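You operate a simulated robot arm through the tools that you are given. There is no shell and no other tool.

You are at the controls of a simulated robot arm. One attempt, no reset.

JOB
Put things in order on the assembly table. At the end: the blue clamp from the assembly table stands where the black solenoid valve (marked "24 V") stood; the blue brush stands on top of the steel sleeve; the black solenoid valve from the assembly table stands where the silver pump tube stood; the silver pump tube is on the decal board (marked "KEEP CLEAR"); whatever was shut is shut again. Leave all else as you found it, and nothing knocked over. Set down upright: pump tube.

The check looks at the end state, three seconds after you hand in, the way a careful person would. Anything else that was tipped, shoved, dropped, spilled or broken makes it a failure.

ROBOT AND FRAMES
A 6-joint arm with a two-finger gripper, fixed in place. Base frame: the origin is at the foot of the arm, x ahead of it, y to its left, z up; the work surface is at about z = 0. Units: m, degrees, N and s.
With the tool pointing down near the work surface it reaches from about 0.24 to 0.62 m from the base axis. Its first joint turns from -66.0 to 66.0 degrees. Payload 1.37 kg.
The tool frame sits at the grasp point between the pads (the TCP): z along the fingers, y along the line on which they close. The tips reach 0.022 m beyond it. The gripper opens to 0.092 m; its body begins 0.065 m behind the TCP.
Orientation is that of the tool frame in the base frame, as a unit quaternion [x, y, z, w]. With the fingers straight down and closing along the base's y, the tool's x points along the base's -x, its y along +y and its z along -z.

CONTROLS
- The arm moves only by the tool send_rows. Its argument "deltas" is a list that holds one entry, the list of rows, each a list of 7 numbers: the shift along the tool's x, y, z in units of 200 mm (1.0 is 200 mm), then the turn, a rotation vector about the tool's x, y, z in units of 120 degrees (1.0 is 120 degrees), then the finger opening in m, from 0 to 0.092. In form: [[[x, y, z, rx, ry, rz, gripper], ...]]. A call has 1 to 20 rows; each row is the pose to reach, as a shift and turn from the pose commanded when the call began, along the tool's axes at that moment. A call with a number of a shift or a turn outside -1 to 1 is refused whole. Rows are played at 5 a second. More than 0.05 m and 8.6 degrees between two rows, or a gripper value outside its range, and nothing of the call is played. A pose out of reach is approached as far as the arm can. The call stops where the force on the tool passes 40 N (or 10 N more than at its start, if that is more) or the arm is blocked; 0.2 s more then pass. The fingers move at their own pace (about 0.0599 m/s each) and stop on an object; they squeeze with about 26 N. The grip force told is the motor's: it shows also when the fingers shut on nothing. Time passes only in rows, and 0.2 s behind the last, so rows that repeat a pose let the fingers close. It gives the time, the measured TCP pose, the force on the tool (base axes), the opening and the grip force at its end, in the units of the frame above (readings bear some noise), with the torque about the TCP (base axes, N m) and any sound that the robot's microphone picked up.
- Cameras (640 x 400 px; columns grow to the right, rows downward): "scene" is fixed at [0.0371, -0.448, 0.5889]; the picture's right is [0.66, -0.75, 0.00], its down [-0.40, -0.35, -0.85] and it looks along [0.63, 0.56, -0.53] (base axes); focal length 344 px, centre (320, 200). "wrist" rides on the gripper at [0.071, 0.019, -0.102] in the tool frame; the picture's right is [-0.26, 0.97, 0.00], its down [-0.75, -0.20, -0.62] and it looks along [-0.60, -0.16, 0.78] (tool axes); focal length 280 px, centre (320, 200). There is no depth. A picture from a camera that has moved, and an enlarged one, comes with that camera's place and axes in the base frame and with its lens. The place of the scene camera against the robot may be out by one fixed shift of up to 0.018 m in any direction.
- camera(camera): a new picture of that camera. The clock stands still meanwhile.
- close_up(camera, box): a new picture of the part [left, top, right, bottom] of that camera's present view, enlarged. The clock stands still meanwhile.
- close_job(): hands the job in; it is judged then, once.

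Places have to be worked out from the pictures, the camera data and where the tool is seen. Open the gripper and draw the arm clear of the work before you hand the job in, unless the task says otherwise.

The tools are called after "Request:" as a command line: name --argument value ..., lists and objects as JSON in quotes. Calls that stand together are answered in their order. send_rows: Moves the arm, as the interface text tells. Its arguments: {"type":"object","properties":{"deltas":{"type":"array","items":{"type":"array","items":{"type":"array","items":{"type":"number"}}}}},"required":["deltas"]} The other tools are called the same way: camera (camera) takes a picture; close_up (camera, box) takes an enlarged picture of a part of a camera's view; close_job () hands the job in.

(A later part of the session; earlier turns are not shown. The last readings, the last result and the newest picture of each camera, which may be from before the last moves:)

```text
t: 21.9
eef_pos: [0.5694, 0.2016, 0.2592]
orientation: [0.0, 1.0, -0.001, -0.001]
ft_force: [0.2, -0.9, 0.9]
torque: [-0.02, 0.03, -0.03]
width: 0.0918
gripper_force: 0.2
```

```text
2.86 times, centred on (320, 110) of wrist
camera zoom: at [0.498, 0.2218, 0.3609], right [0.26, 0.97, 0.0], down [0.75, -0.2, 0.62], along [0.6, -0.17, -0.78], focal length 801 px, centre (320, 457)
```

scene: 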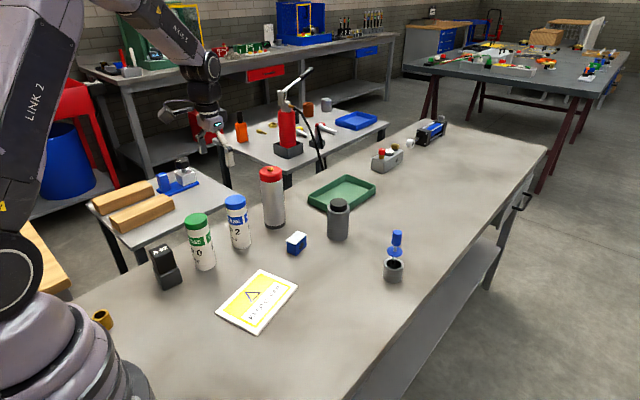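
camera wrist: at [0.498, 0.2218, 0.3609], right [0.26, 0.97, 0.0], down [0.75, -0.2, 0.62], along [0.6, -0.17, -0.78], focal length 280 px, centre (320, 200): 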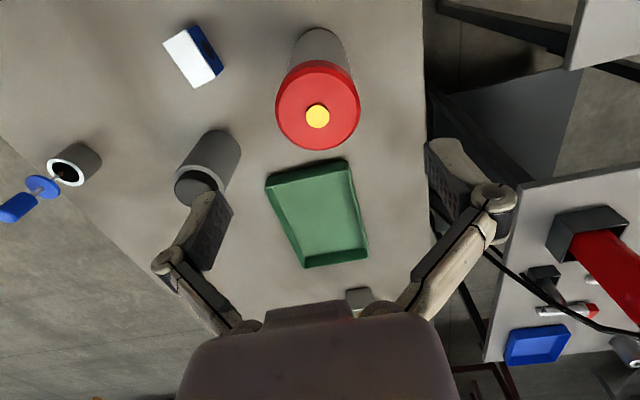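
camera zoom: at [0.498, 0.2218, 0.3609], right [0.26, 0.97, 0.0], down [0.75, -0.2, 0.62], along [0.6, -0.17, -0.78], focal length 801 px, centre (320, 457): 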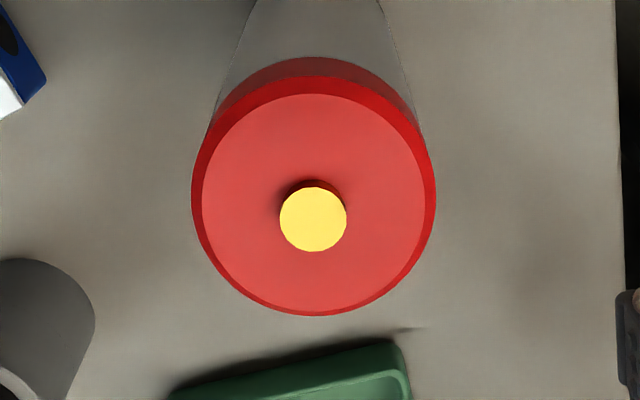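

The tool is centred over the tube within about 1 mm (tube axis ≈ (0.5685, 0.2012)). I'll descend with the fingers fully open to TCP z=0.122.

Request:
send_rows --deltas '[[[0.004, -0.002, 0.15, 0, 0, 0, 0.092], [0.004, -0.002, 0.3, 0, 0, 0, 0.092], [0.004, -0.002, 0.45, 0, 0, 0, 0.092], [0.004, -0.002, 0.57, 0, 0, 0, 0.092], [0.004, -0.002, 0.63, 0, 0, 0, 0.092], [0.004, -0.002, 0.686, 0, 0, 0, 0.092], [0.004, -0.002, 0.686, 0, 0, 0, 0.092]]]'

Request:
camera --camera "wrist"

Request:
close_up --camera "scene" --box '[210, 120, 340, 250]'

```text
t: 23.6
eef_pos: [0.5668, 0.201, 0.1235]
orientation: [0.0, 1.0, -0.001, -0.001]
ft_force: [-0.8, -0.1, 0.4]
torque: [0.03, 0.0, -0.02]
width: 0.0919
gripper_force: 0.1
```

```text
taken
camera wrist: at [0.4955, 0.2205, 0.2242], right [0.26, 0.97, 0.0], down [0.75, -0.2, 0.62], along [0.6, -0.17, -0.78], focal length 280 px, centre (320, 200)
```

wrist: 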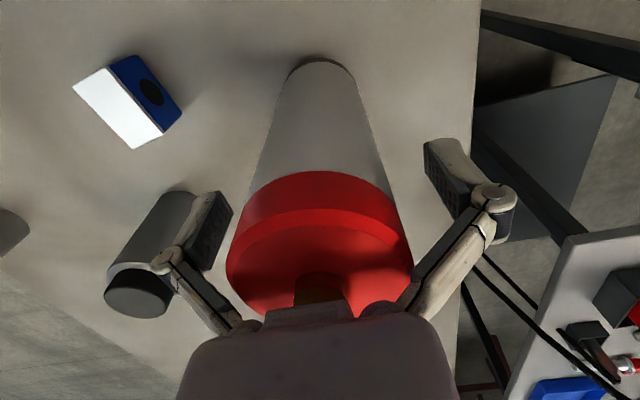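

```text
3.08 times, centred on (275, 185) of scene
camera zoom: at [0.0371, -0.448, 0.5889], right [0.66, -0.75, 0.0], down [-0.4, -0.35, -0.85], along [0.63, 0.56, -0.53], focal length 1059 px, centre (458, 246)
```

zoom: 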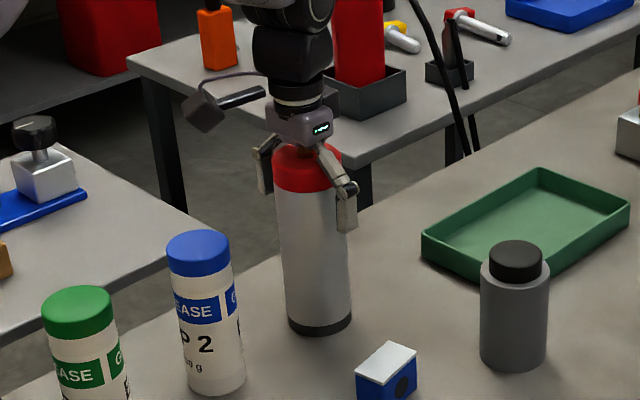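

The fingers straddle the tube and the palm is clear of the button. I'll close on it.

Request:
send_rows --deltas '[[[0, 0, 0, 0, 0, 0, 0.075], [0, 0, 0, 0, 0, 0, 0.065], [0, 0, 0, 0, 0, 0, 0.055], [0, 0, 0, 0, 0, 0, 0.045], [0, 0, 0, 0, 0, 0, 0.045], [0, 0, 0, 0, 0, 0, 0.045]]]'

Request:
close_up --camera "scene" --box '[210, 120, 340, 250]'

```text
t: 24.9
eef_pos: [0.5676, 0.2006, 0.1276]
orientation: [0.0, 1.0, 0.0, 0.001]
ft_force: [-4.3, -8.2, 32.2]
torque: [0.0, -0.16, -0.03]
width: 0.0772
gripper_force: 26.2
```

```text
3.08 times, centred on (275, 185) of scene
camera zoom: at [0.0369, -0.448, 0.5888], right [0.66, -0.75, 0.0], down [-0.39, -0.35, -0.85], along [0.63, 0.56, -0.53], focal length 1059 px, centre (458, 246)
```

zoom: 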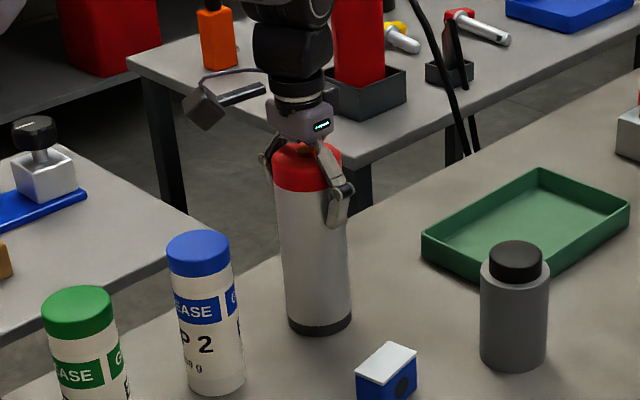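

The fingers stopped at 77 mm with 32 N upward on the tool, so the finger links are pressing on the cap's shoulder. I was too deep. I'll reopen, rise and check the tube.

Request:
send_rows --deltas '[[[0, 0, 0, 0, 0, 0, 0.085], [0, 0, 0, 0, 0, 0, 0.092], [0, 0, 0, 0, 0, 0, 0.092], [0, 0, -0.06, 0, 0, 0, 0.092], [0, 0, -0.13, 0, 0, 0, 0.092], [0, 0, -0.13, 0, 0, 0, 0.092]]]'

Request:
camera --camera "wrist"

Request:
close_up --camera "scene" --box '[210, 120, 340, 250]'

```text
t: 26.4
eef_pos: [0.5661, 0.2003, 0.1496]
orientation: [-0.001, 1.0, -0.001, 0.0]
ft_force: [0.0, 0.2, -0.8]
torque: [0.01, -0.04, 0.05]
width: 0.0918
gripper_force: 0.0
```

```text
taken
camera wrist: at [0.4956, 0.2205, 0.2503], right [0.26, 0.97, 0.0], down [0.75, -0.2, 0.62], along [0.6, -0.17, -0.78], focal length 280 px, centre (320, 200)
```

wrist: 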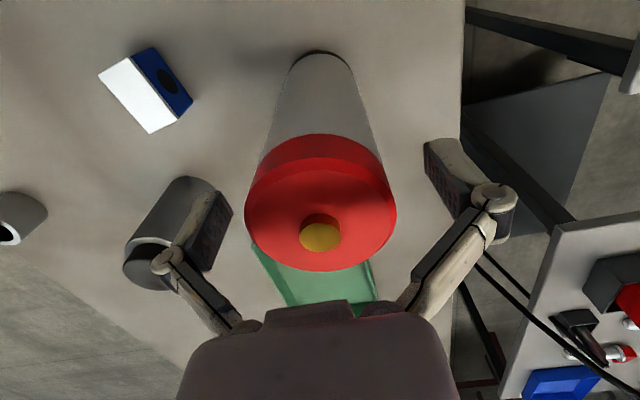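

```text
3.08 times, centred on (275, 185) of scene
camera zoom: at [0.0371, -0.448, 0.5889], right [0.66, -0.75, 0.0], down [-0.4, -0.35, -0.85], along [0.63, 0.56, -0.53], focal length 1059 px, centre (458, 246)
```

zoom: 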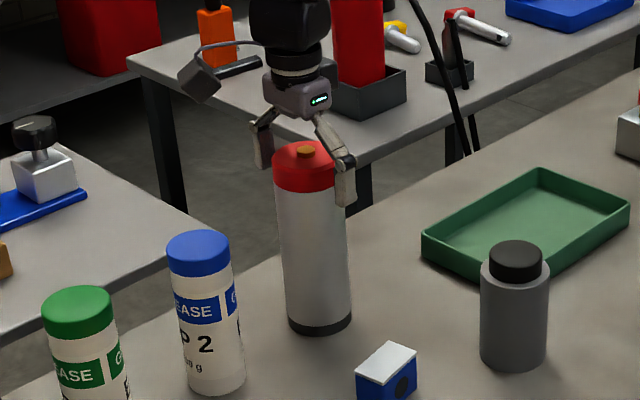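

The tube still stands in place. I'll rise to TCP z≈0.157 so only the pads meet the cap, then close again.

Request:
send_rows --deltas '[[[0, 0.004, -0.037, 0, 0, 0, 0.092], [0, 0.004, -0.037, 0, 0, 0, 0.08], [0, 0.004, -0.037, 0, 0, 0, 0.07], [0, 0.004, -0.037, 0, 0, 0, 0.06], [0, 0.004, -0.037, 0, 0, 0, 0.05], [0, 0.004, -0.037, 0, 0, 0, 0.05]]]'

Request:
close_up --camera "scene" --box '[210, 120, 340, 250]'

Request:
camera --camera "wrist"

```text
t: 27.8
eef_pos: [0.5679, 0.2009, 0.1587]
orientation: [-0.001, 1.0, -0.002, 0.0]
ft_force: [-0.9, -4.0, 5.1]
torque: [-0.25, 0.12, -0.01]
width: 0.0587
gripper_force: 26.2
```

```text
3.08 times, centred on (275, 185) of scene
camera zoom: at [0.037, -0.448, 0.5889], right [0.66, -0.75, 0.0], down [-0.4, -0.35, -0.85], along [0.63, 0.56, -0.53], focal length 1059 px, centre (458, 246)
```

zoom: 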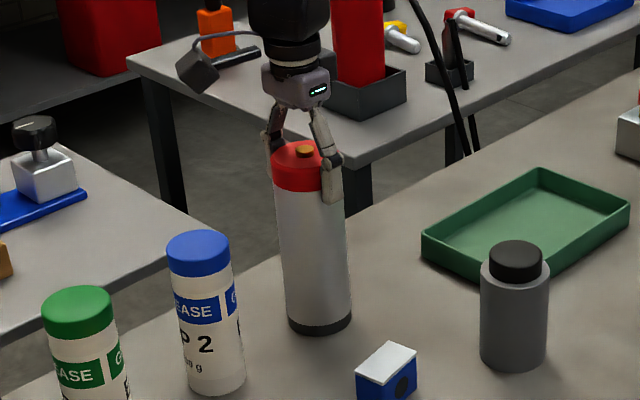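

```text
taken
camera wrist: at [0.4956, 0.2211, 0.2583], right [0.26, 0.97, 0.0], down [0.75, -0.2, 0.62], along [0.6, -0.17, -0.78], focal length 280 px, centre (320, 200)
```

wrist: 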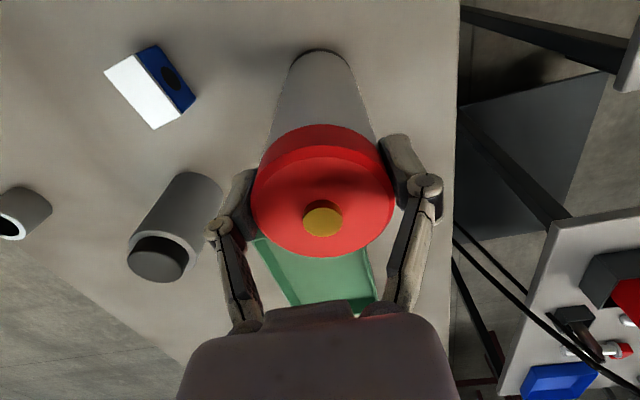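

The grip is good this time at 58.7 mm and 26 N. I'll lift slowly a little first and check that the tube comes along straight.

Request:
send_rows --deltas '[[[0, 0, -0.03, 0, 0, 0, 0.05], [0, 0, -0.08, 0, 0, 0, 0.05], [0, 0, -0.15, 0, 0, 0, 0.05], [0, 0, -0.25, 0, 0, 0, 0.05], [0, 0, -0.35, 0, 0, 0, 0.05], [0, 0, -0.35, 0, 0, 0, 0.05]]]'

Request:
camera --camera "scene"

Request:
camera --camera "wrist"

```text
t: 29.1
eef_pos: [0.5668, 0.2016, 0.2271]
orientation: [0.0, 1.0, -0.001, -0.001]
ft_force: [0.1, 0.0, -5.9]
torque: [0.02, 0.02, 0.02]
width: 0.059
gripper_force: 26.1
```

```text
taken
```

scene: 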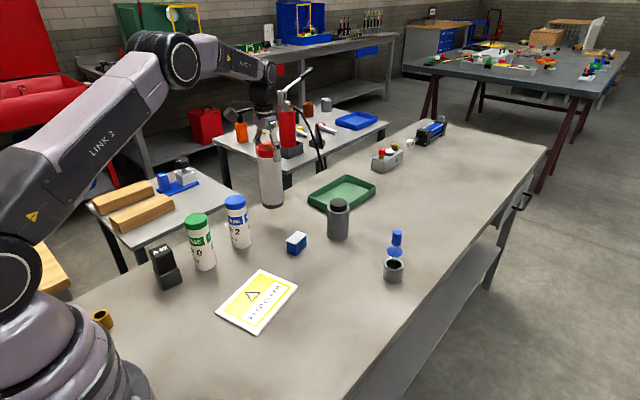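

```text
taken
camera wrist: at [0.4955, 0.2215, 0.3275], right [0.26, 0.97, 0.0], down [0.75, -0.2, 0.62], along [0.6, -0.17, -0.78], focal length 280 px, centre (320, 200)
```

wrist: 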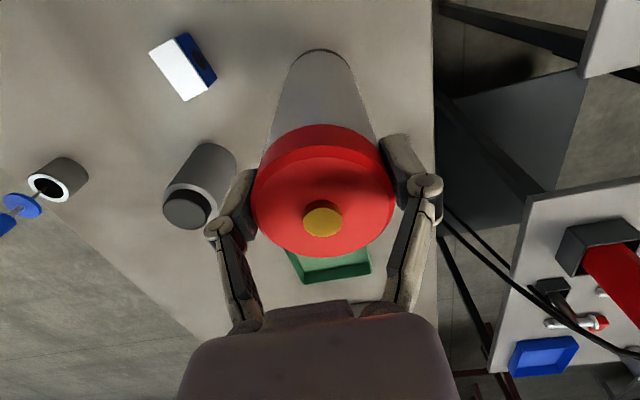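

The tube is lifted cleanly, weighs about 6 N and hangs vertical. I'll carry it towards the board via (0.50, 0.08), clear of P2 and the clamp.

Request:
send_rows --deltas '[[[0.05, -0.09, 0, 0, 0, 0, 0.05], [0.12, -0.22, 0, 0, 0, 0, 0.05], [0.2, -0.36, 0, 0, 0, 0, 0.05], [0.28, -0.5, 0, 0, 0, 0, 0.05], [0.335, -0.6075, 0, 0, 0, 0, 0.05], [0.335, -0.6075, 0, 0, 0, 0, 0.05]]]'

Request:
send_rows --deltas '[[[0.1, -0.04, 0, 0, 0, 0, 0.05], [0.25, -0.11, 0, 0, 0, 0, 0.05], [0.4, -0.18, 0, 0, 0, 0, 0.05], [0.55, -0.25, 0, 0, 0, 0, 0.05], [0.68, -0.3, 0, 0, 0, 0, 0.05], [0.754, -0.335, 0, 0, 0, 0, 0.05], [0.754, -0.335, 0, 0, 0, 0, 0.05]]]'

Request:
camera --camera "scene"

Request:
camera --camera "wrist"

```text
t: 30.6
eef_pos: [0.4999, 0.0807, 0.2279]
orientation: [0.0, 1.0, -0.001, -0.001]
ft_force: [0.2, 0.6, -6.1]
torque: [0.01, 0.02, 0.0]
width: 0.0588
gripper_force: 25.4
```

```text
t: 32.1
eef_pos: [0.3489, 0.0138, 0.2281]
orientation: [0.0, 1.0, -0.001, -0.002]
ft_force: [1.1, -0.1, -6.3]
torque: [0.02, 0.04, -0.01]
width: 0.0591
gripper_force: 26.4
```

```text
taken
```

scene: 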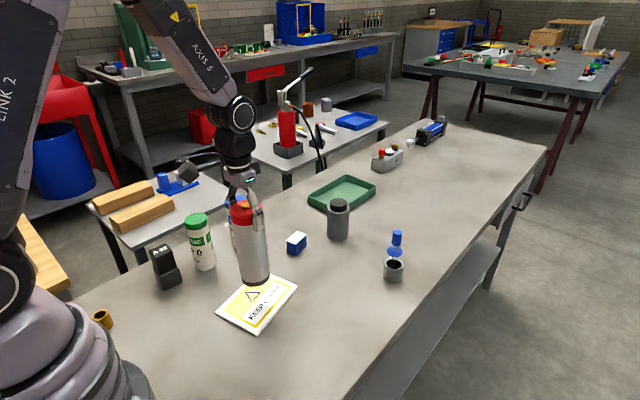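

```text
taken
camera wrist: at [0.2781, 0.0329, 0.328], right [0.26, 0.97, 0.0], down [0.75, -0.2, 0.62], along [0.6, -0.17, -0.78], focal length 280 px, centre (320, 200)
```

wrist: 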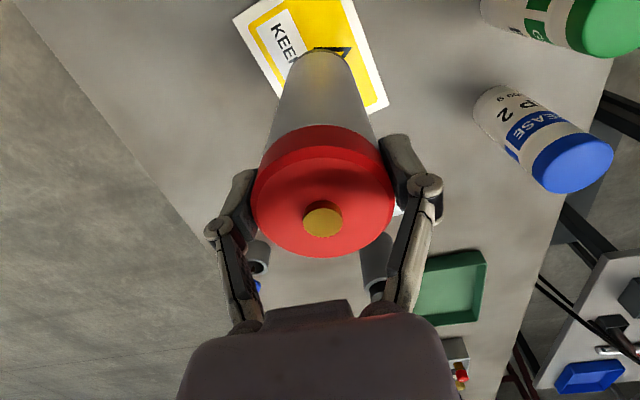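

The tube hangs over the board centre (≈(0.348, 0.0125)). I'll lower to about 14 mm above the table level and look.

Request:
send_rows --deltas '[[[0, 0, 0.08, 0, 0, 0, 0.05], [0, 0, 0.16, 0, 0, 0, 0.05], [0, 0, 0.22, 0, 0, 0, 0.05], [0, 0, 0.26, 0, 0, 0, 0.05], [0, 0, 0.275, 0, 0, 0, 0.05], [0, 0, 0.275, 0, 0, 0, 0.05]]]'

Request:
close_up --camera "scene" --box '[190, 180, 330, 340]'

```text
t: 33.5
eef_pos: [0.3487, 0.0129, 0.1731]
orientation: [0.001, 1.0, -0.001, -0.002]
ft_force: [0.6, 0.7, -5.9]
torque: [-0.05, 0.03, 0.01]
width: 0.0589
gripper_force: 26.1
```

```text
2.50 times, centred on (260, 260) of scene
camera zoom: at [0.0371, -0.448, 0.5889], right [0.66, -0.75, 0.0], down [-0.4, -0.35, -0.85], along [0.63, 0.56, -0.53], focal length 860 px, centre (470, 50)
```

zoom: 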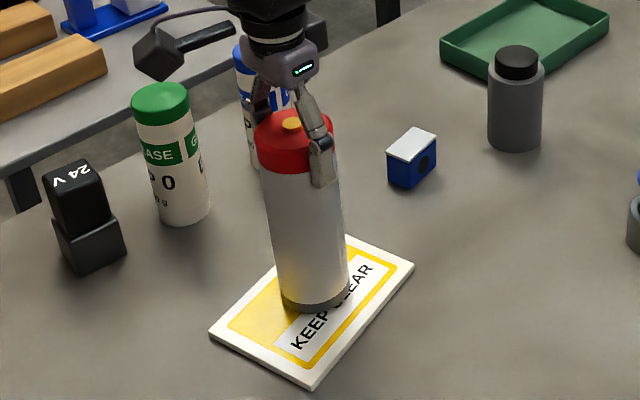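

The tube is a few millimetres above the board and well centred. I'll step down gently and watch the force.

Request:
send_rows --deltas '[[[0, 0, 0.01, 0, 0, 0, 0.05], [0, 0, 0.02, 0, 0, 0, 0.05], [0, 0, 0.02, 0, 0, 0, 0.05]]]'

```text
t: 34.4
eef_pos: [0.3478, 0.0139, 0.1688]
orientation: [0.0, 1.0, -0.002, -0.001]
ft_force: [0.4, 0.2, -5.1]
torque: [-0.01, 0.0, 0.02]
width: 0.0587
gripper_force: 26.4
```

The force still shows the full weight, so there's no contact yet. I'll continue in small steps.

Request:
send_rows --deltas '[[[0, 0, 0.006, 0, 0, 0, 0.05], [0, 0, 0.012, 0, 0, 0, 0.05], [0, 0, 0.012, 0, 0, 0, 0.05]]]'

```text
t: 35.1
eef_pos: [0.3492, 0.014, 0.1662]
orientation: [0.0, 1.0, -0.001, -0.001]
ft_force: [0.3, 0.6, -5.8]
torque: [0.01, -0.01, -0.01]
width: 0.0591
gripper_force: 26.1
```

There's still no contact at TCP z=0.1662 (tube base ≈ 7 mm). I'll keep going.

Request:
send_rows --deltas '[[[0, 0, 0.005, 0, 0, 0, 0.05], [0, 0, 0.01, 0, 0, 0, 0.05], [0, 0, 0.01, 0, 0, 0, 0.05]]]'

```text
t: 36.0
eef_pos: [0.3502, 0.0126, 0.1644]
orientation: [0.0, 1.0, -0.001, 0.001]
ft_force: [-2.7, -3.5, 18.6]
torque: [-0.1, 0.02, 0.02]
width: 0.0587
gripper_force: 25.7
```

Contact shows at 18.6 N, with the board top at about 6 mm. I'll ease up 0.6 mm and then open the fingers evenly.

Request:
send_rows --deltas '[[[0, 0, -0.003, 0, 0, 0, 0.05], [0, 0, -0.003, 0, 0, 0, 0.05]]]'

Request:
send_rows --deltas '[[[0, 0, 0, 0, 0, 0, 0.065], [0, 0, 0, 0, 0, 0, 0.08], [0, 0, 0, 0, 0, 0, 0.092], [0, 0, 0, 0, 0, 0, 0.092], [0, 0, 0, 0, 0, 0, 0.092]]]'

Request:
close_up --camera "scene" --box '[190, 180, 330, 340]'

Request:
camera --camera "wrist"

```text
t: 36.5
eef_pos: [0.3501, 0.0128, 0.1642]
orientation: [0.0, 1.0, -0.001, 0.0]
ft_force: [2.5, -0.2, 6.4]
torque: [0.11, -0.61, -0.06]
width: 0.0589
gripper_force: 26.2
```

```text
t: 37.8
eef_pos: [0.3491, 0.0139, 0.1641]
orientation: [0.0, 1.0, -0.001, -0.001]
ft_force: [0.2, 0.6, 0.3]
torque: [-0.01, 0.02, 0.01]
width: 0.0918
gripper_force: 0.0
```

```text
2.50 times, centred on (260, 260) of scene
camera zoom: at [0.0371, -0.448, 0.5889], right [0.66, -0.75, 0.0], down [-0.4, -0.35, -0.85], along [0.63, 0.56, -0.53], focal length 860 px, centre (470, 50)
```

zoom: 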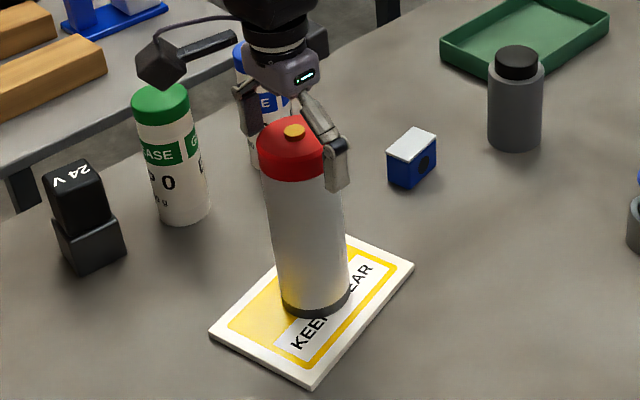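

```text
taken
camera wrist: at [0.2783, 0.0328, 0.2655], right [0.26, 0.97, 0.0], down [0.75, -0.2, 0.62], along [0.6, -0.17, -0.78], focal length 280 px, centre (320, 200)
```

wrist: 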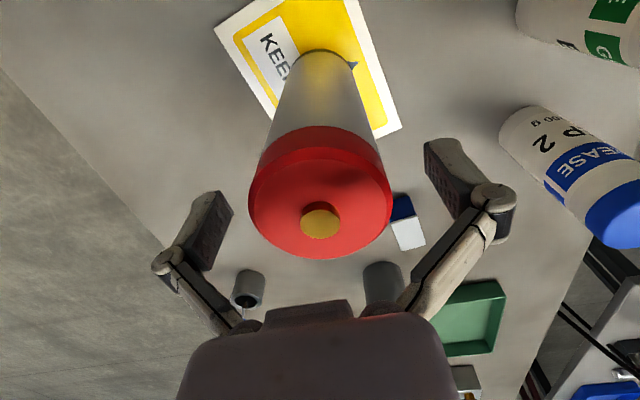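

The tube stands upright on the board. I'll rise straight up and move to look at the valve.

Request:
send_rows --deltas '[[[0, 0, -0.1, 0, 0, 0, 0.092], [0, 0, -0.25, 0, 0, 0, 0.092], [0, 0, -0.45, 0, 0, 0, 0.092], [0, 0, -0.62, 0, 0, 0, 0.092], [0.08, 0.2, -0.62, 0, 0, 0, 0.092], [0.18, 0.4, -0.62, 0, 0, 0, 0.092], [0.28, 0.6, -0.62, 0, 0, 0, 0.092], [0.37, 0.8, -0.62, 0, 0, 0, 0.092], [0.45, 1.0, -0.62, 0, 0, 0, 0.092], [0.45, 1.0, -0.62, 0, 0, 0, 0.092]]]'

Request:
camera --camera "wrist"

Request:
camera --camera "scene"

```text
t: 40.0
eef_pos: [0.2576, 0.2135, 0.2883]
orientation: [0.0, 1.0, -0.001, 0.0]
ft_force: [-0.6, 1.1, 0.3]
torque: [-0.01, 0.01, 0.03]
width: 0.0921
gripper_force: 0.0
```

```text
taken
camera wrist: at [0.1874, 0.2334, 0.3895], right [0.26, 0.96, 0.0], down [0.75, -0.2, 0.62], along [0.6, -0.17, -0.78], focal length 280 px, centre (320, 200)
```

wrist: 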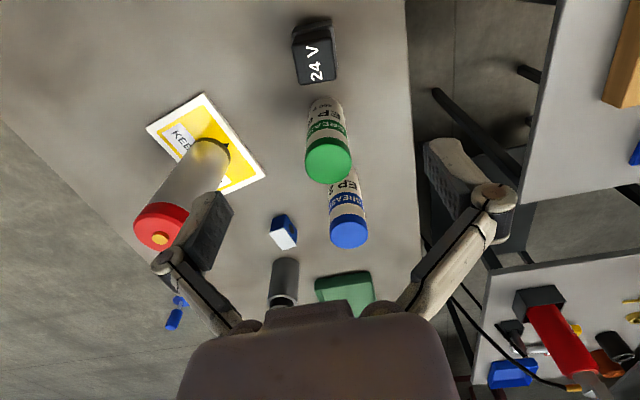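

```text
taken
```

scene: 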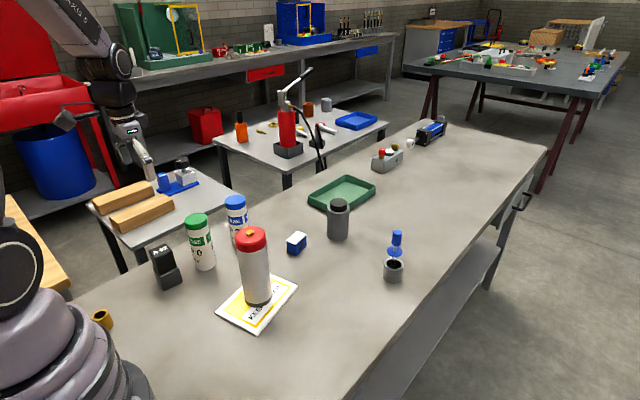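

The tube stands well on the board. Now I'll zoom in on the valve from both cameras.

Request:
close_up --camera "wrist" --box '[270, 0, 370, 100]'

Request:
close_up --camera "scene" --box '[130, 230, 210, 300]'

Request:
close_up --camera "wrist" --box '[130, 80, 400, 320]'

```text
4.00 times, centred on (320, 50) of wrist
camera zoom: at [0.1874, 0.2334, 0.3895], right [0.26, 0.96, 0.0], down [0.75, -0.2, 0.62], along [0.6, -0.17, -0.78], focal length 1122 px, centre (320, 800)
```

zoom: 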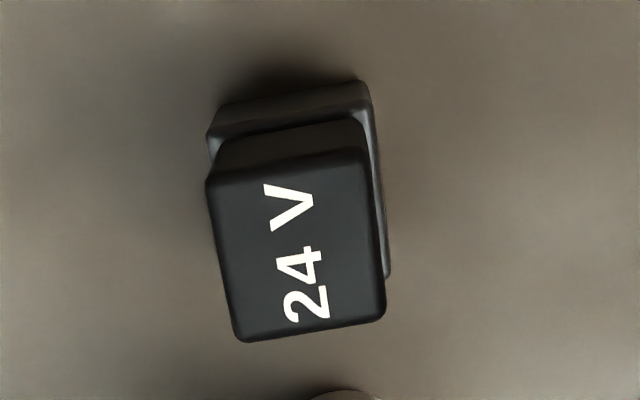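

```text
5.71 times, centred on (170, 265) of scene
camera zoom: at [0.0371, -0.4479, 0.5889], right [0.66, -0.75, 0.0], down [-0.4, -0.35, -0.85], along [0.63, 0.56, -0.53], focal length 1967 px, centre (1177, -171)
```

zoom: 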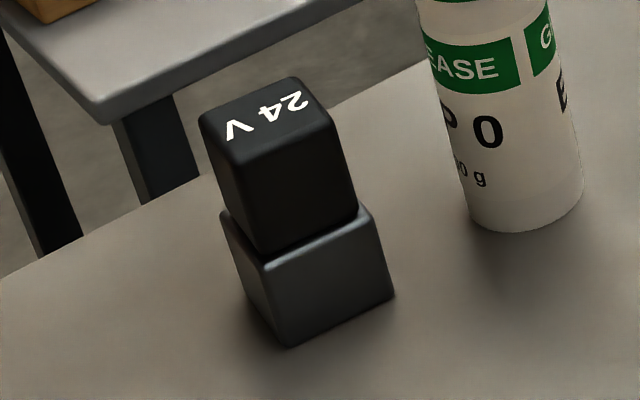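

```text
1.67 times, centred on (265, 200) of wrist
camera zoom: at [0.1874, 0.2334, 0.3895], right [0.26, 0.96, 0.0], down [0.75, -0.2, 0.62], along [0.6, -0.17, -0.78], focal length 467 px, centre (412, 200)
```

zoom: 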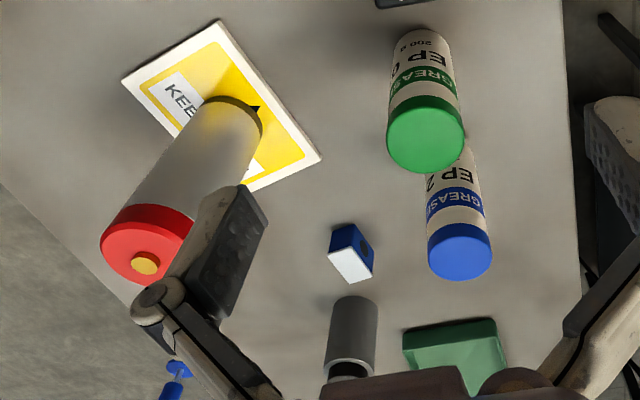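

The valve body top (≈37 mm square) is centred near (0.250, 0.211), yawed about -6°. Its base is ≈54×43 mm centred at (0.254, 0.212), and its height is ≈0.09. I'll align above it with a 6° wrist turn and come down to z≈0.17 for another look.

Request:
send_rows --deltas '[[[0.0365, -0.0105, 0.1, 0, 0, 0.025, 0.08], [0.0365, -0.0105, 0.25, 0, 0, 0.05, 0.08], [0.0365, -0.0105, 0.4, 0, 0, 0.05, 0.08], [0.0365, -0.0105, 0.52, 0, 0, 0.05, 0.08], [0.0365, -0.0105, 0.59, 0, 0, 0.05, 0.08], [0.0365, -0.0105, 0.59, 0, 0, 0.05, 0.08]]]'

Request:
camera --camera "wrist"

Request:
close_up --camera "wrist" --box '[260, 30, 380, 160]'

Request:
close_up --camera "scene" --box '[90, 180, 250, 310]'

```text
t: 41.4
eef_pos: [0.2526, 0.2107, 0.1691]
orientation: [0.052, 0.999, -0.001, -0.001]
ft_force: [0.0, 0.1, 0.2]
torque: [0.0, 0.0, 0.01]
width: 0.0797
gripper_force: 0.0
```

```text
taken
camera wrist: at [0.1827, 0.2379, 0.2705], right [0.36, 0.93, 0.0], down [0.73, -0.28, 0.62], along [0.58, -0.23, -0.78], focal length 280 px, centre (320, 200)
```

wrist: 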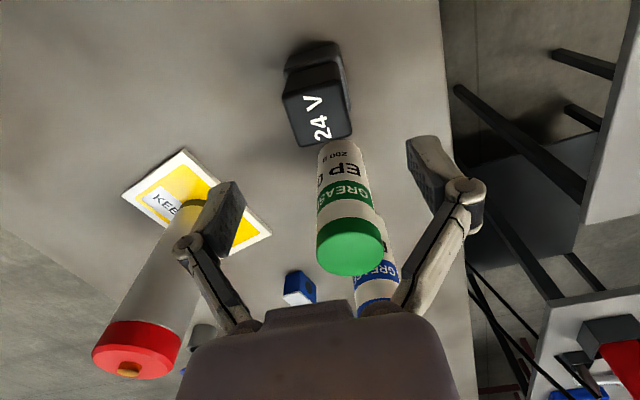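

```text
3.08 times, centred on (320, 95) of wrist
camera zoom: at [0.1827, 0.2379, 0.2705], right [0.36, 0.93, 0.0], down [0.73, -0.28, 0.62], along [0.58, -0.23, -0.78], focal length 863 px, centre (320, 523)
```

zoom: 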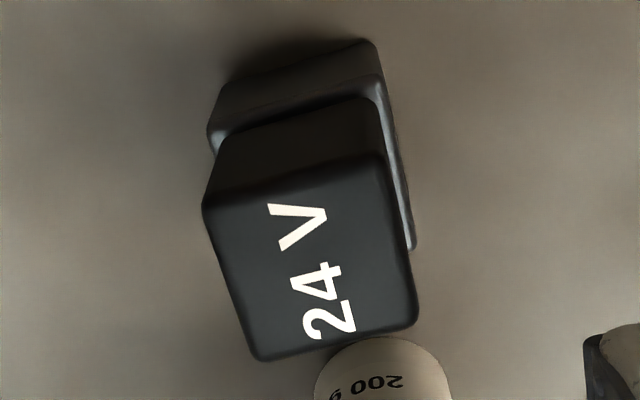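

```text
3.08 times, centred on (170, 245) of scene
camera zoom: at [0.0371, -0.448, 0.5889], right [0.66, -0.75, 0.0], down [-0.4, -0.35, -0.85], along [0.63, 0.56, -0.53], focal length 1059 px, centre (782, 62)
```

zoom: 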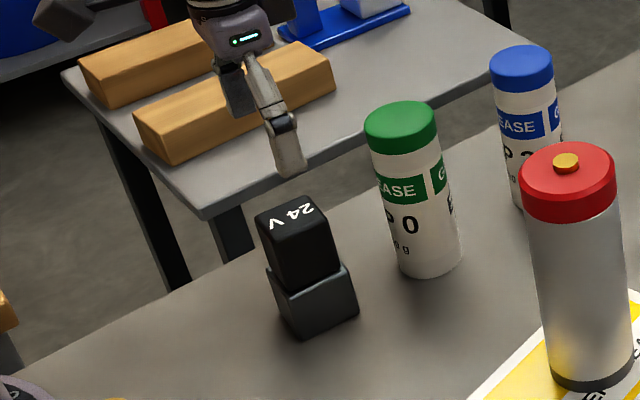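

The valve is centred at (0.250, 0.211) with a base about 44 mm square, and the tool is aligned with it. I'll lower to TCP z=0.078, with the pads on the upper body.

Request:
send_rows --deltas '[[[0.012, 0, 0.12, 0, 0, 0, 0.08], [0.012, 0, 0.24, 0, 0, 0, 0.08], [0.012, 0, 0.34, 0, 0, 0, 0.08], [0.012, 0, 0.42, 0, 0, 0, 0.08], [0.012, 0, 0.455, 0, 0, 0, 0.08], [0.012, 0, 0.455, 0, 0, 0, 0.08]]]'

Request:
camera --camera "wrist"

Request:
close_up --camera "scene" --box '[90, 180, 250, 310]'

```text
t: 42.8
eef_pos: [0.2492, 0.2114, 0.0792]
orientation: [0.053, 0.999, -0.001, 0.0]
ft_force: [0.9, 1.5, 0.0]
torque: [-0.03, 0.0, 0.01]
width: 0.0801
gripper_force: 0.1
```

```text
taken
camera wrist: at [0.1807, 0.2379, 0.1803], right [0.36, 0.93, 0.0], down [0.73, -0.28, 0.62], along [0.58, -0.23, -0.78], focal length 280 px, centre (320, 200)
```

wrist: 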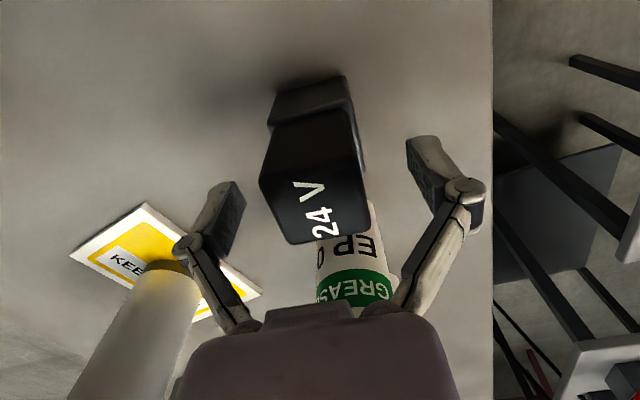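

```text
3.08 times, centred on (170, 245) of scene
camera zoom: at [0.0371, -0.448, 0.5889], right [0.66, -0.75, 0.0], down [-0.4, -0.35, -0.85], along [0.63, 0.56, -0.53], focal length 1059 px, centre (782, 62)
```

zoom: 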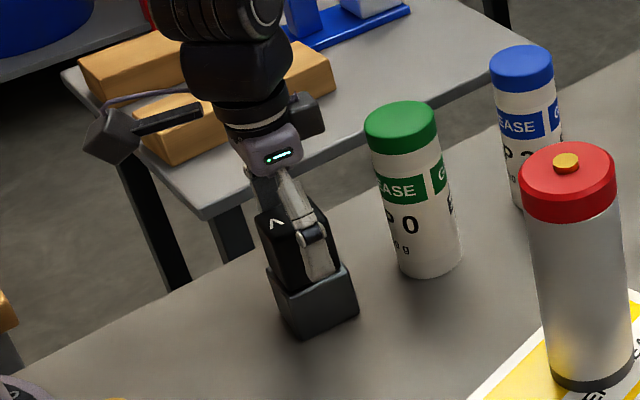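

The valve sits between the pads and the tips are above the lower block. I'll close the grip.

Request:
send_rows --deltas '[[[0, 0, 0, 0, 0, 0, 0.065], [0, 0, 0, 0, 0, 0, 0.05], [0, 0, 0, 0, 0, 0, 0.035], [0, 0, 0, 0, 0, 0, 0.028], [0, 0, 0, 0, 0, 0, 0.028], [0, 0, 0, 0, 0, 0, 0.028]]]'

Request:
camera --camera "wrist"

Request:
close_up --camera "scene" --box '[90, 180, 250, 310]'

```text
t: 44.1
eef_pos: [0.2491, 0.2109, 0.0806]
orientation: [0.052, 0.999, -0.001, -0.001]
ft_force: [-0.1, -5.2, 5.5]
torque: [-0.15, 0.08, -0.01]
width: 0.0436
gripper_force: 26.0
```

```text
taken
camera wrist: at [0.1805, 0.2378, 0.1806], right [0.36, 0.93, 0.0], down [0.73, -0.28, 0.62], along [0.58, -0.23, -0.78], focal length 280 px, centre (320, 200)
```

wrist: 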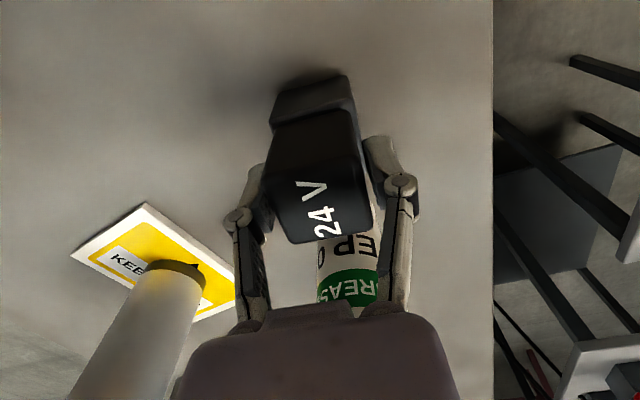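

```text
3.08 times, centred on (170, 245) of scene
camera zoom: at [0.0371, -0.448, 0.5888], right [0.66, -0.75, 0.0], down [-0.4, -0.35, -0.85], along [0.63, 0.56, -0.53], focal length 1059 px, centre (782, 62)
```

zoom: 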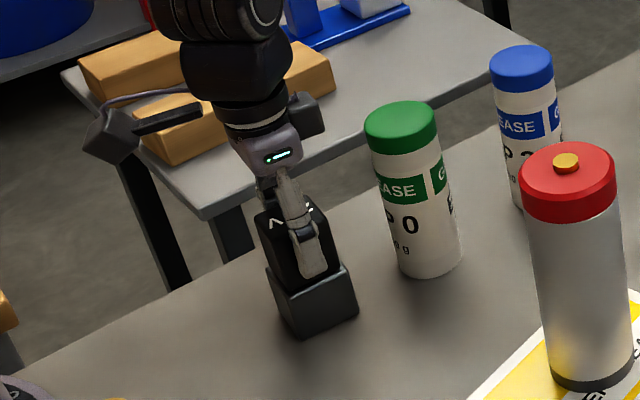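

The grip holds at 43.6 mm and 26 N. I'll lift slowly and check.

Request:
send_rows --deltas '[[[0, 0, -0.02, 0, 0, 0, 0.028], [0, 0, -0.06, 0, 0, 0, 0.028], [0, 0, -0.12, 0, 0, 0, 0.028], [0, 0, -0.2, 0, 0, 0, 0.028], [0, 0, -0.2, 0, 0, 0, 0.028]]]'

Request:
camera --camera "wrist"

Request:
close_up --camera "scene" --box '[90, 150, 250, 310]'

```text
t: 45.4
eef_pos: [0.2487, 0.2109, 0.1208]
orientation: [0.052, 0.999, 0.0, -0.001]
ft_force: [-0.3, -0.5, -5.9]
torque: [0.01, 0.01, -0.02]
width: 0.0436
gripper_force: 26.0
```

```text
taken
camera wrist: at [0.1808, 0.2373, 0.2205], right [0.36, 0.93, 0.0], down [0.73, -0.28, 0.62], along [0.58, -0.23, -0.78], focal length 280 px, centre (320, 200)
```

wrist: 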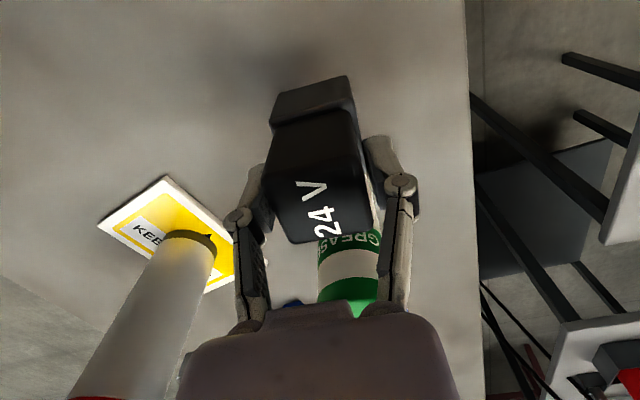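

```text
2.50 times, centred on (170, 230) of scene
camera zoom: at [0.0371, -0.448, 0.5889], right [0.66, -0.75, 0.0], down [-0.4, -0.35, -0.85], along [0.63, 0.56, -0.53], focal length 860 px, centre (695, 125)
```

zoom: 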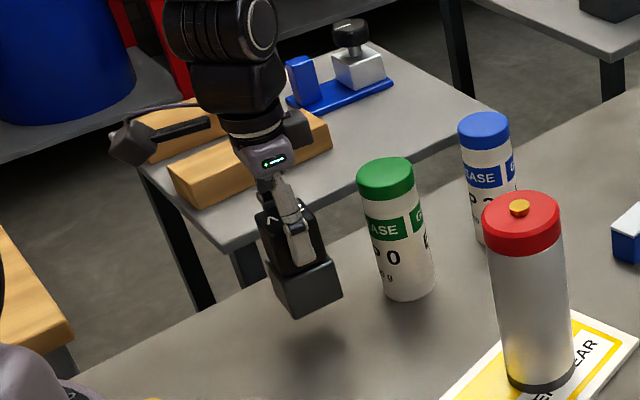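

The valve is lifted cleanly. I'll raise it to about 0.18 m of base clearance and carry it along over the cans towards the tube's old place at (0.567, 0.2015).

Request:
send_rows --deltas '[[[0, 0, -0.15, 0, 0, 0, 0.028], [0, 0, -0.35, 0, 0, 0, 0.028], [0, 0, -0.55, 0, 0, 0, 0.028], [0, 0, -0.7, 0, 0, 0, 0.028], [-0.1, 0.0075, -0.7, 0, 0, 0, 0.028], [-0.25, 0.0188, -0.7, 0, 0, 0, 0.028], [-0.42, 0.0315, -0.7, 0, 0, 0, 0.028], [-0.6, 0.045, -0.7, 0, 0, 0, 0.028], [-0.74, 0.0555, -0.7, 0, 0, 0, 0.028], [-0.8, 0.06, -0.7, 0, 0, 0, 0.028]]]'

Request:
send_rows --deltas '[[[-0.1, 0.0075, 0, 0, 0, 0, 0.028], [-0.25, 0.0188, 0, 0, 0, 0, 0.028], [-0.42, 0.0315, 0, 0, 0, 0, 0.028], [-0.6, 0.045, 0, 0, 0, 0, 0.028], [-0.72, 0.054, 0, 0, 0, 0, 0.028], [-0.788, 0.059, 0, 0, 0, 0, 0.028], [-0.788, 0.059, 0, 0, 0, 0, 0.028]]]'

Request:
camera --camera "scene"

Request:
camera --camera "wrist"

```text
t: 47.5
eef_pos: [0.4102, 0.2073, 0.2586]
orientation: [0.053, 0.999, -0.001, -0.002]
ft_force: [0.5, 0.3, -6.1]
torque: [0.02, -0.01, -0.02]
width: 0.0438
gripper_force: 26.2
```

```text
t: 49.1
eef_pos: [0.5672, 0.2024, 0.2594]
orientation: [0.052, 0.999, -0.002, -0.001]
ft_force: [-1.0, 0.1, -6.3]
torque: [-0.01, -0.03, -0.01]
width: 0.0437
gripper_force: 26.2
```

```text
taken
```

scene: 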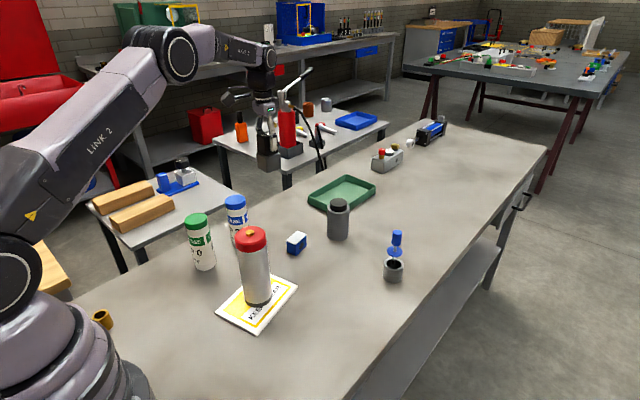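

```text
taken
camera wrist: at [0.4992, 0.2291, 0.3592], right [0.36, 0.93, 0.0], down [0.73, -0.28, 0.62], along [0.58, -0.23, -0.78], focal length 280 px, centre (320, 200)
```

wrist: 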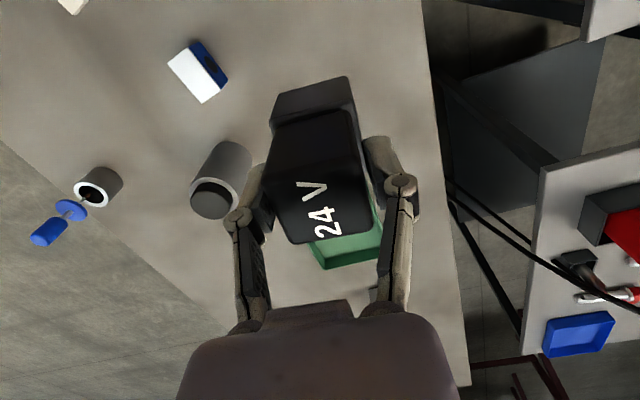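

The valve is above the tube's old place. I'll lower it to about 10 mm above the table.

Request:
send_rows --deltas '[[[0, -0.004, 0.15, 0, 0, 0, 0.028], [0, -0.004, 0.33, 0, 0, 0, 0.028], [0, -0.004, 0.5, 0, 0, 0, 0.028], [0, -0.004, 0.65, 0, 0, 0, 0.028], [0, -0.004, 0.77, 0, 0, 0, 0.028], [0, -0.004, 0.845, 0, 0, 0, 0.028], [0, -0.004, 0.845, 0, 0, 0, 0.028]]]'

Request:
close_up --camera "scene" --box '[200, 120, 350, 250]'

```text
t: 50.8
eef_pos: [0.5675, 0.2022, 0.092]
orientation: [0.053, 0.999, -0.001, -0.001]
ft_force: [0.5, 0.1, -6.5]
torque: [0.02, 0.01, 0.01]
width: 0.0437
gripper_force: 25.7
```

```text
3.08 times, centred on (275, 185) of scene
camera zoom: at [0.0371, -0.4479, 0.5889], right [0.66, -0.75, 0.0], down [-0.4, -0.35, -0.85], along [0.63, 0.56, -0.53], focal length 1059 px, centre (458, 246)
```

zoom: 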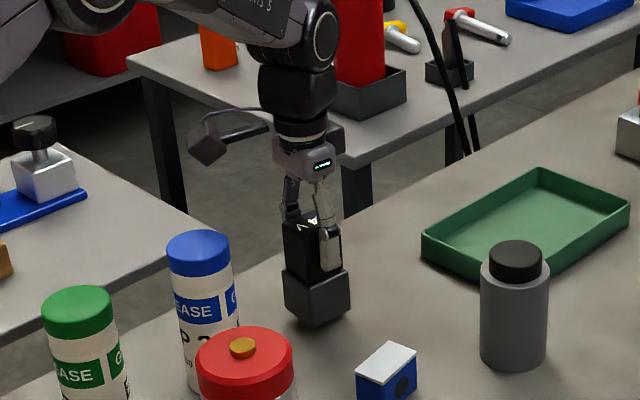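

The valve is over the tube's old footprint. I'll step it down gently to contact.

Request:
send_rows --deltas '[[[0, 0, 0.02, 0, 0, 0, 0.028], [0, 0, 0.04, 0, 0, 0, 0.028], [0, 0, 0.048, 0, 0, 0, 0.028], [0, 0, 0.048, 0, 0, 0, 0.028]]]'

```text
t: 51.8
eef_pos: [0.5673, 0.2015, 0.0807]
orientation: [0.052, 0.999, 0.0, -0.001]
ft_force: [0.3, -0.3, -6.8]
torque: [-0.02, -0.02, 0.01]
width: 0.0435
gripper_force: 26.1
```

The full weight is still on the tool, so I'll take two more small steps.

Request:
send_rows --deltas '[[[0, 0, 0.004, 0, 0, 0, 0.028], [0, 0, 0.008, 0, 0, 0, 0.028], [0, 0, 0.008, 0, 0, 0, 0.028]]]'

```text
t: 52.5
eef_pos: [0.5663, 0.2013, 0.08]
orientation: [0.053, 0.999, -0.001, 0.0]
ft_force: [-5.3, -2.7, 13.4]
torque: [0.03, 0.75, 0.12]
width: 0.0436
gripper_force: 25.9
```

Contact shows at 13 N. I'll ease up half a millimetre and open.

Request:
send_rows --deltas '[[[0, 0, -0.003, 0, 0, 0, 0.028], [0, 0, -0.003, 0, 0, 0, 0.028], [0, 0, -0.003, 0, 0, 0, 0.045], [0, 0, -0.003, 0, 0, 0, 0.06], [0, 0, -0.003, 0, 0, 0, 0.075], [0, 0, -0.003, 0, 0, 0, 0.075]]]'

Request:
close_up --camera "scene" --box '[200, 120, 350, 250]'

Request:
camera --camera "wrist"

```text
t: 54.0
eef_pos: [0.5682, 0.2012, 0.0798]
orientation: [0.053, 0.999, -0.001, -0.001]
ft_force: [-0.8, -0.2, 0.5]
torque: [0.02, 0.03, 0.02]
width: 0.0749
gripper_force: 0.0
```

```text
3.08 times, centred on (275, 185) of scene
camera zoom: at [0.0371, -0.448, 0.5889], right [0.66, -0.75, 0.0], down [-0.4, -0.35, -0.85], along [0.63, 0.56, -0.53], focal length 1059 px, centre (458, 246)
```

zoom: 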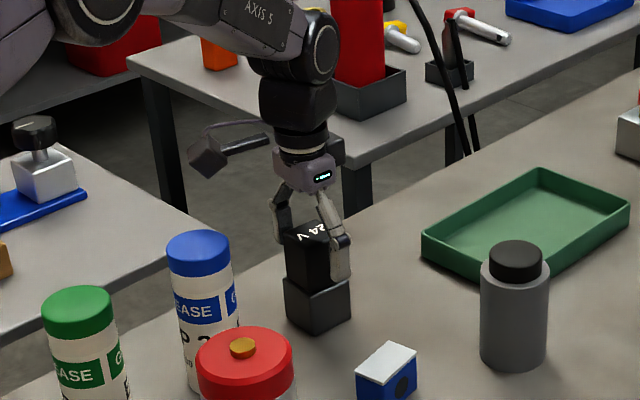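

```text
taken
camera wrist: at [0.4987, 0.228, 0.1799], right [0.36, 0.93, 0.0], down [0.73, -0.28, 0.62], along [0.58, -0.23, -0.78], focal length 280 px, centre (320, 200)
```

wrist: 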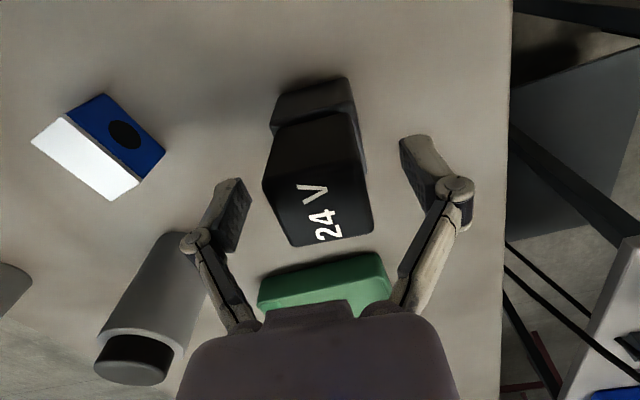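

The valve stands in place. I'll rise, turn the wrist by -15° (tool) to suit the clamp's yaw and go over to the clamp.

Request:
send_rows --deltas '[[[0, 0, -0.1, 0, 0, 0, 0.075], [0, 0, -0.25, 0, 0, 0, 0.075], [0, 0, -0.45, 0, 0, 0, 0.075], [0, 0, -0.65, 0, 0, 0, 0.075], [0.03, -0.15, -0.65, 0, 0, -0.04, 0.075], [0.06, -0.32, -0.65, 0, 0, -0.08, 0.075], [0.09, -0.5, -0.65, 0, 0, -0.125, 0.075], [0.1145, -0.6695, -0.65, 0, 0, -0.125, 0.075], [0.1145, -0.6695, -0.45, 0, 0, -0.125, 0.075], [0.1145, -0.6695, -0.45, 0, 0, -0.125, 0.075]]]'

Request:
camera --camera "wrist"

Request:
camera --camera "scene"

```text
t: 56.1
eef_pos: [0.5316, 0.0696, 0.1702]
orientation: [-0.078, 0.997, -0.001, -0.001]
ft_force: [0.6, 0.2, 1.0]
torque: [0.02, 0.0, 0.0]
width: 0.075
gripper_force: 0.1
```

```text
taken
camera wrist: at [0.4576, 0.0785, 0.2703], right [0.11, 0.99, 0.0], down [0.78, -0.08, 0.62], along [0.62, -0.07, -0.78], focal length 280 px, centre (320, 200)
```

wrist: 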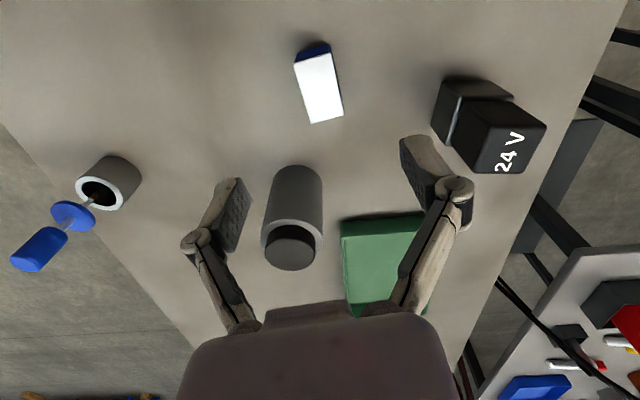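

```text
taken
```

scene: 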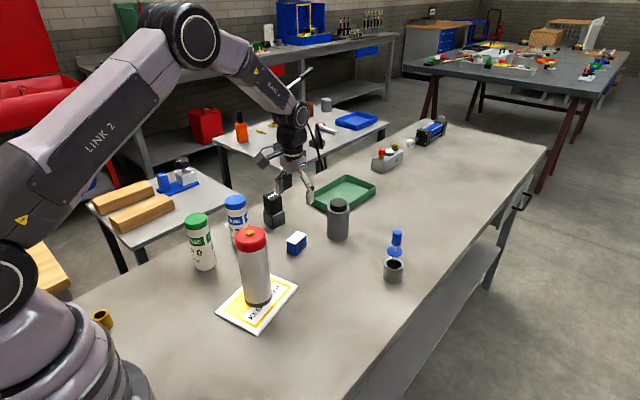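

Everything stands as intended. I'll zoom in on the clamp for exact alignment.

Request:
close_up --camera "wrist" --box '[270, 20, 370, 140]'

Request:
close_up --camera "scene" --box '[230, 180, 360, 270]'

```text
3.33 times, centred on (320, 80) of wrist
camera zoom: at [0.4576, 0.0785, 0.2703], right [0.11, 0.99, 0.0], down [0.78, -0.08, 0.62], along [0.62, -0.07, -0.78], focal length 935 px, centre (320, 600)
```

zoom: 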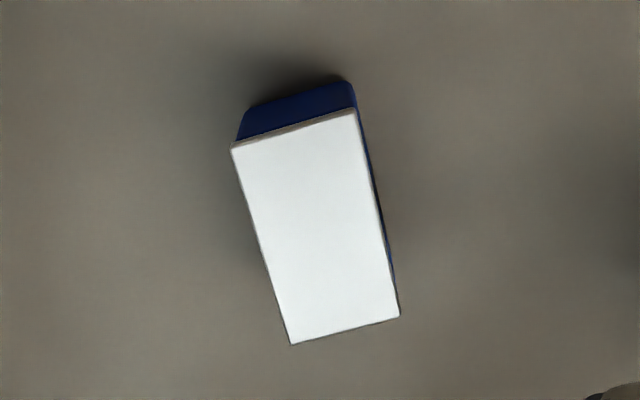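

```text
4.44 times, centred on (295, 225) of scene
camera zoom: at [0.0371, -0.448, 0.5889], right [0.66, -0.75, 0.0], down [-0.4, -0.35, -0.85], along [0.63, 0.56, -0.53], focal length 1530 px, centre (431, 89)
```

zoom: 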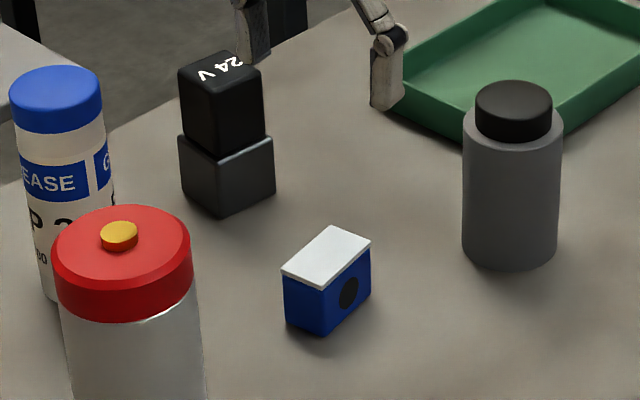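

The clamp is centred under the tool within a millimetre and square to the pads (50×29 mm). I'll lower to TCP z≈0.028, so the tips are about 6 mm above the table.

Request:
send_rows --deltas '[[[0, 0, 0.15, 0, 0, 0, 0.065], [0, 0, 0.3, 0, 0, 0, 0.065], [0, 0, 0.45, 0, 0, 0, 0.065], [0, 0, 0.58, 0, 0, 0, 0.065], [0, 0, 0.66, 0, 0, 0, 0.065], [0, 0, 0.71, 0, 0, 0, 0.065], [0, 0, 0.71, 0, 0, 0, 0.065]]]'

Request:
camera --camera "wrist"

Request:
close_up --camera "scene" --box '[230, 180, 360, 270]'

```text
t: 57.8
eef_pos: [0.5309, 0.0703, 0.0281]
orientation: [-0.079, 0.997, -0.001, -0.001]
ft_force: [0.5, 0.3, 0.2]
torque: [0.01, -0.01, -0.01]
width: 0.0649
gripper_force: 0.0
```

```text
taken
camera wrist: at [0.4575, 0.0779, 0.1285], right [0.11, 0.99, 0.0], down [0.78, -0.08, 0.62], along [0.62, -0.07, -0.78], focal length 280 px, centre (320, 200)
```

wrist: 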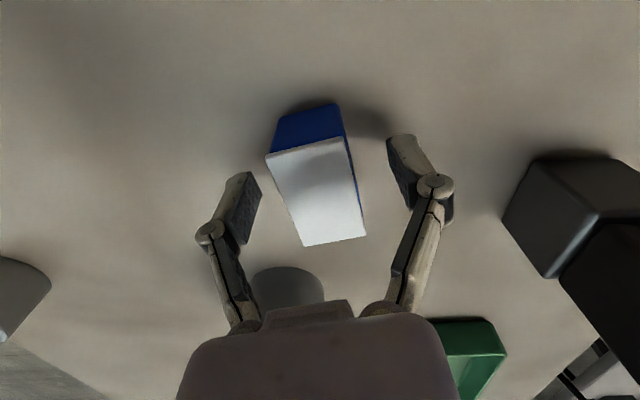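

```text
4.44 times, centred on (295, 225) of scene
camera zoom: at [0.0371, -0.448, 0.5889], right [0.66, -0.75, 0.0], down [-0.4, -0.35, -0.85], along [0.63, 0.56, -0.53], focal length 1530 px, centre (431, 89)
```

zoom: 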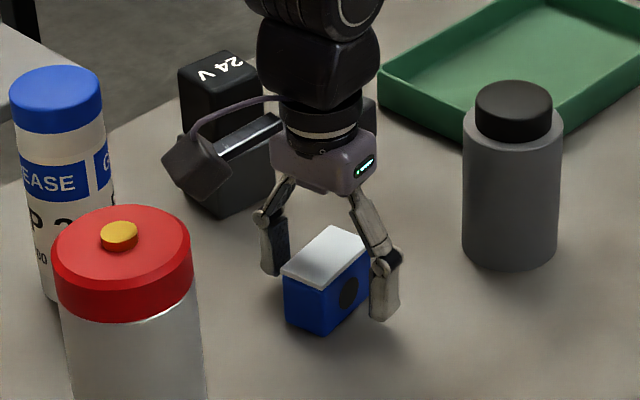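

The clamp is between the pads with room all round. I'll close on it.

Request:
send_rows --deltas '[[[0, 0, 0, 0, 0, 0, 0.05], [0, 0, 0, 0, 0, 0, 0.035], [0, 0, 0, 0, 0, 0, 0.02], [0, 0, 0, 0, 0, 0, 0.02], [0, 0, 0, 0, 0, 0, 0.02]]]'

```text
t: 59.0
eef_pos: [0.5306, 0.0704, 0.0284]
orientation: [-0.078, 0.997, 0.0, -0.001]
ft_force: [-0.3, -0.1, 1.5]
torque: [-0.02, -0.04, 0.0]
width: 0.0291
gripper_force: 26.4
```

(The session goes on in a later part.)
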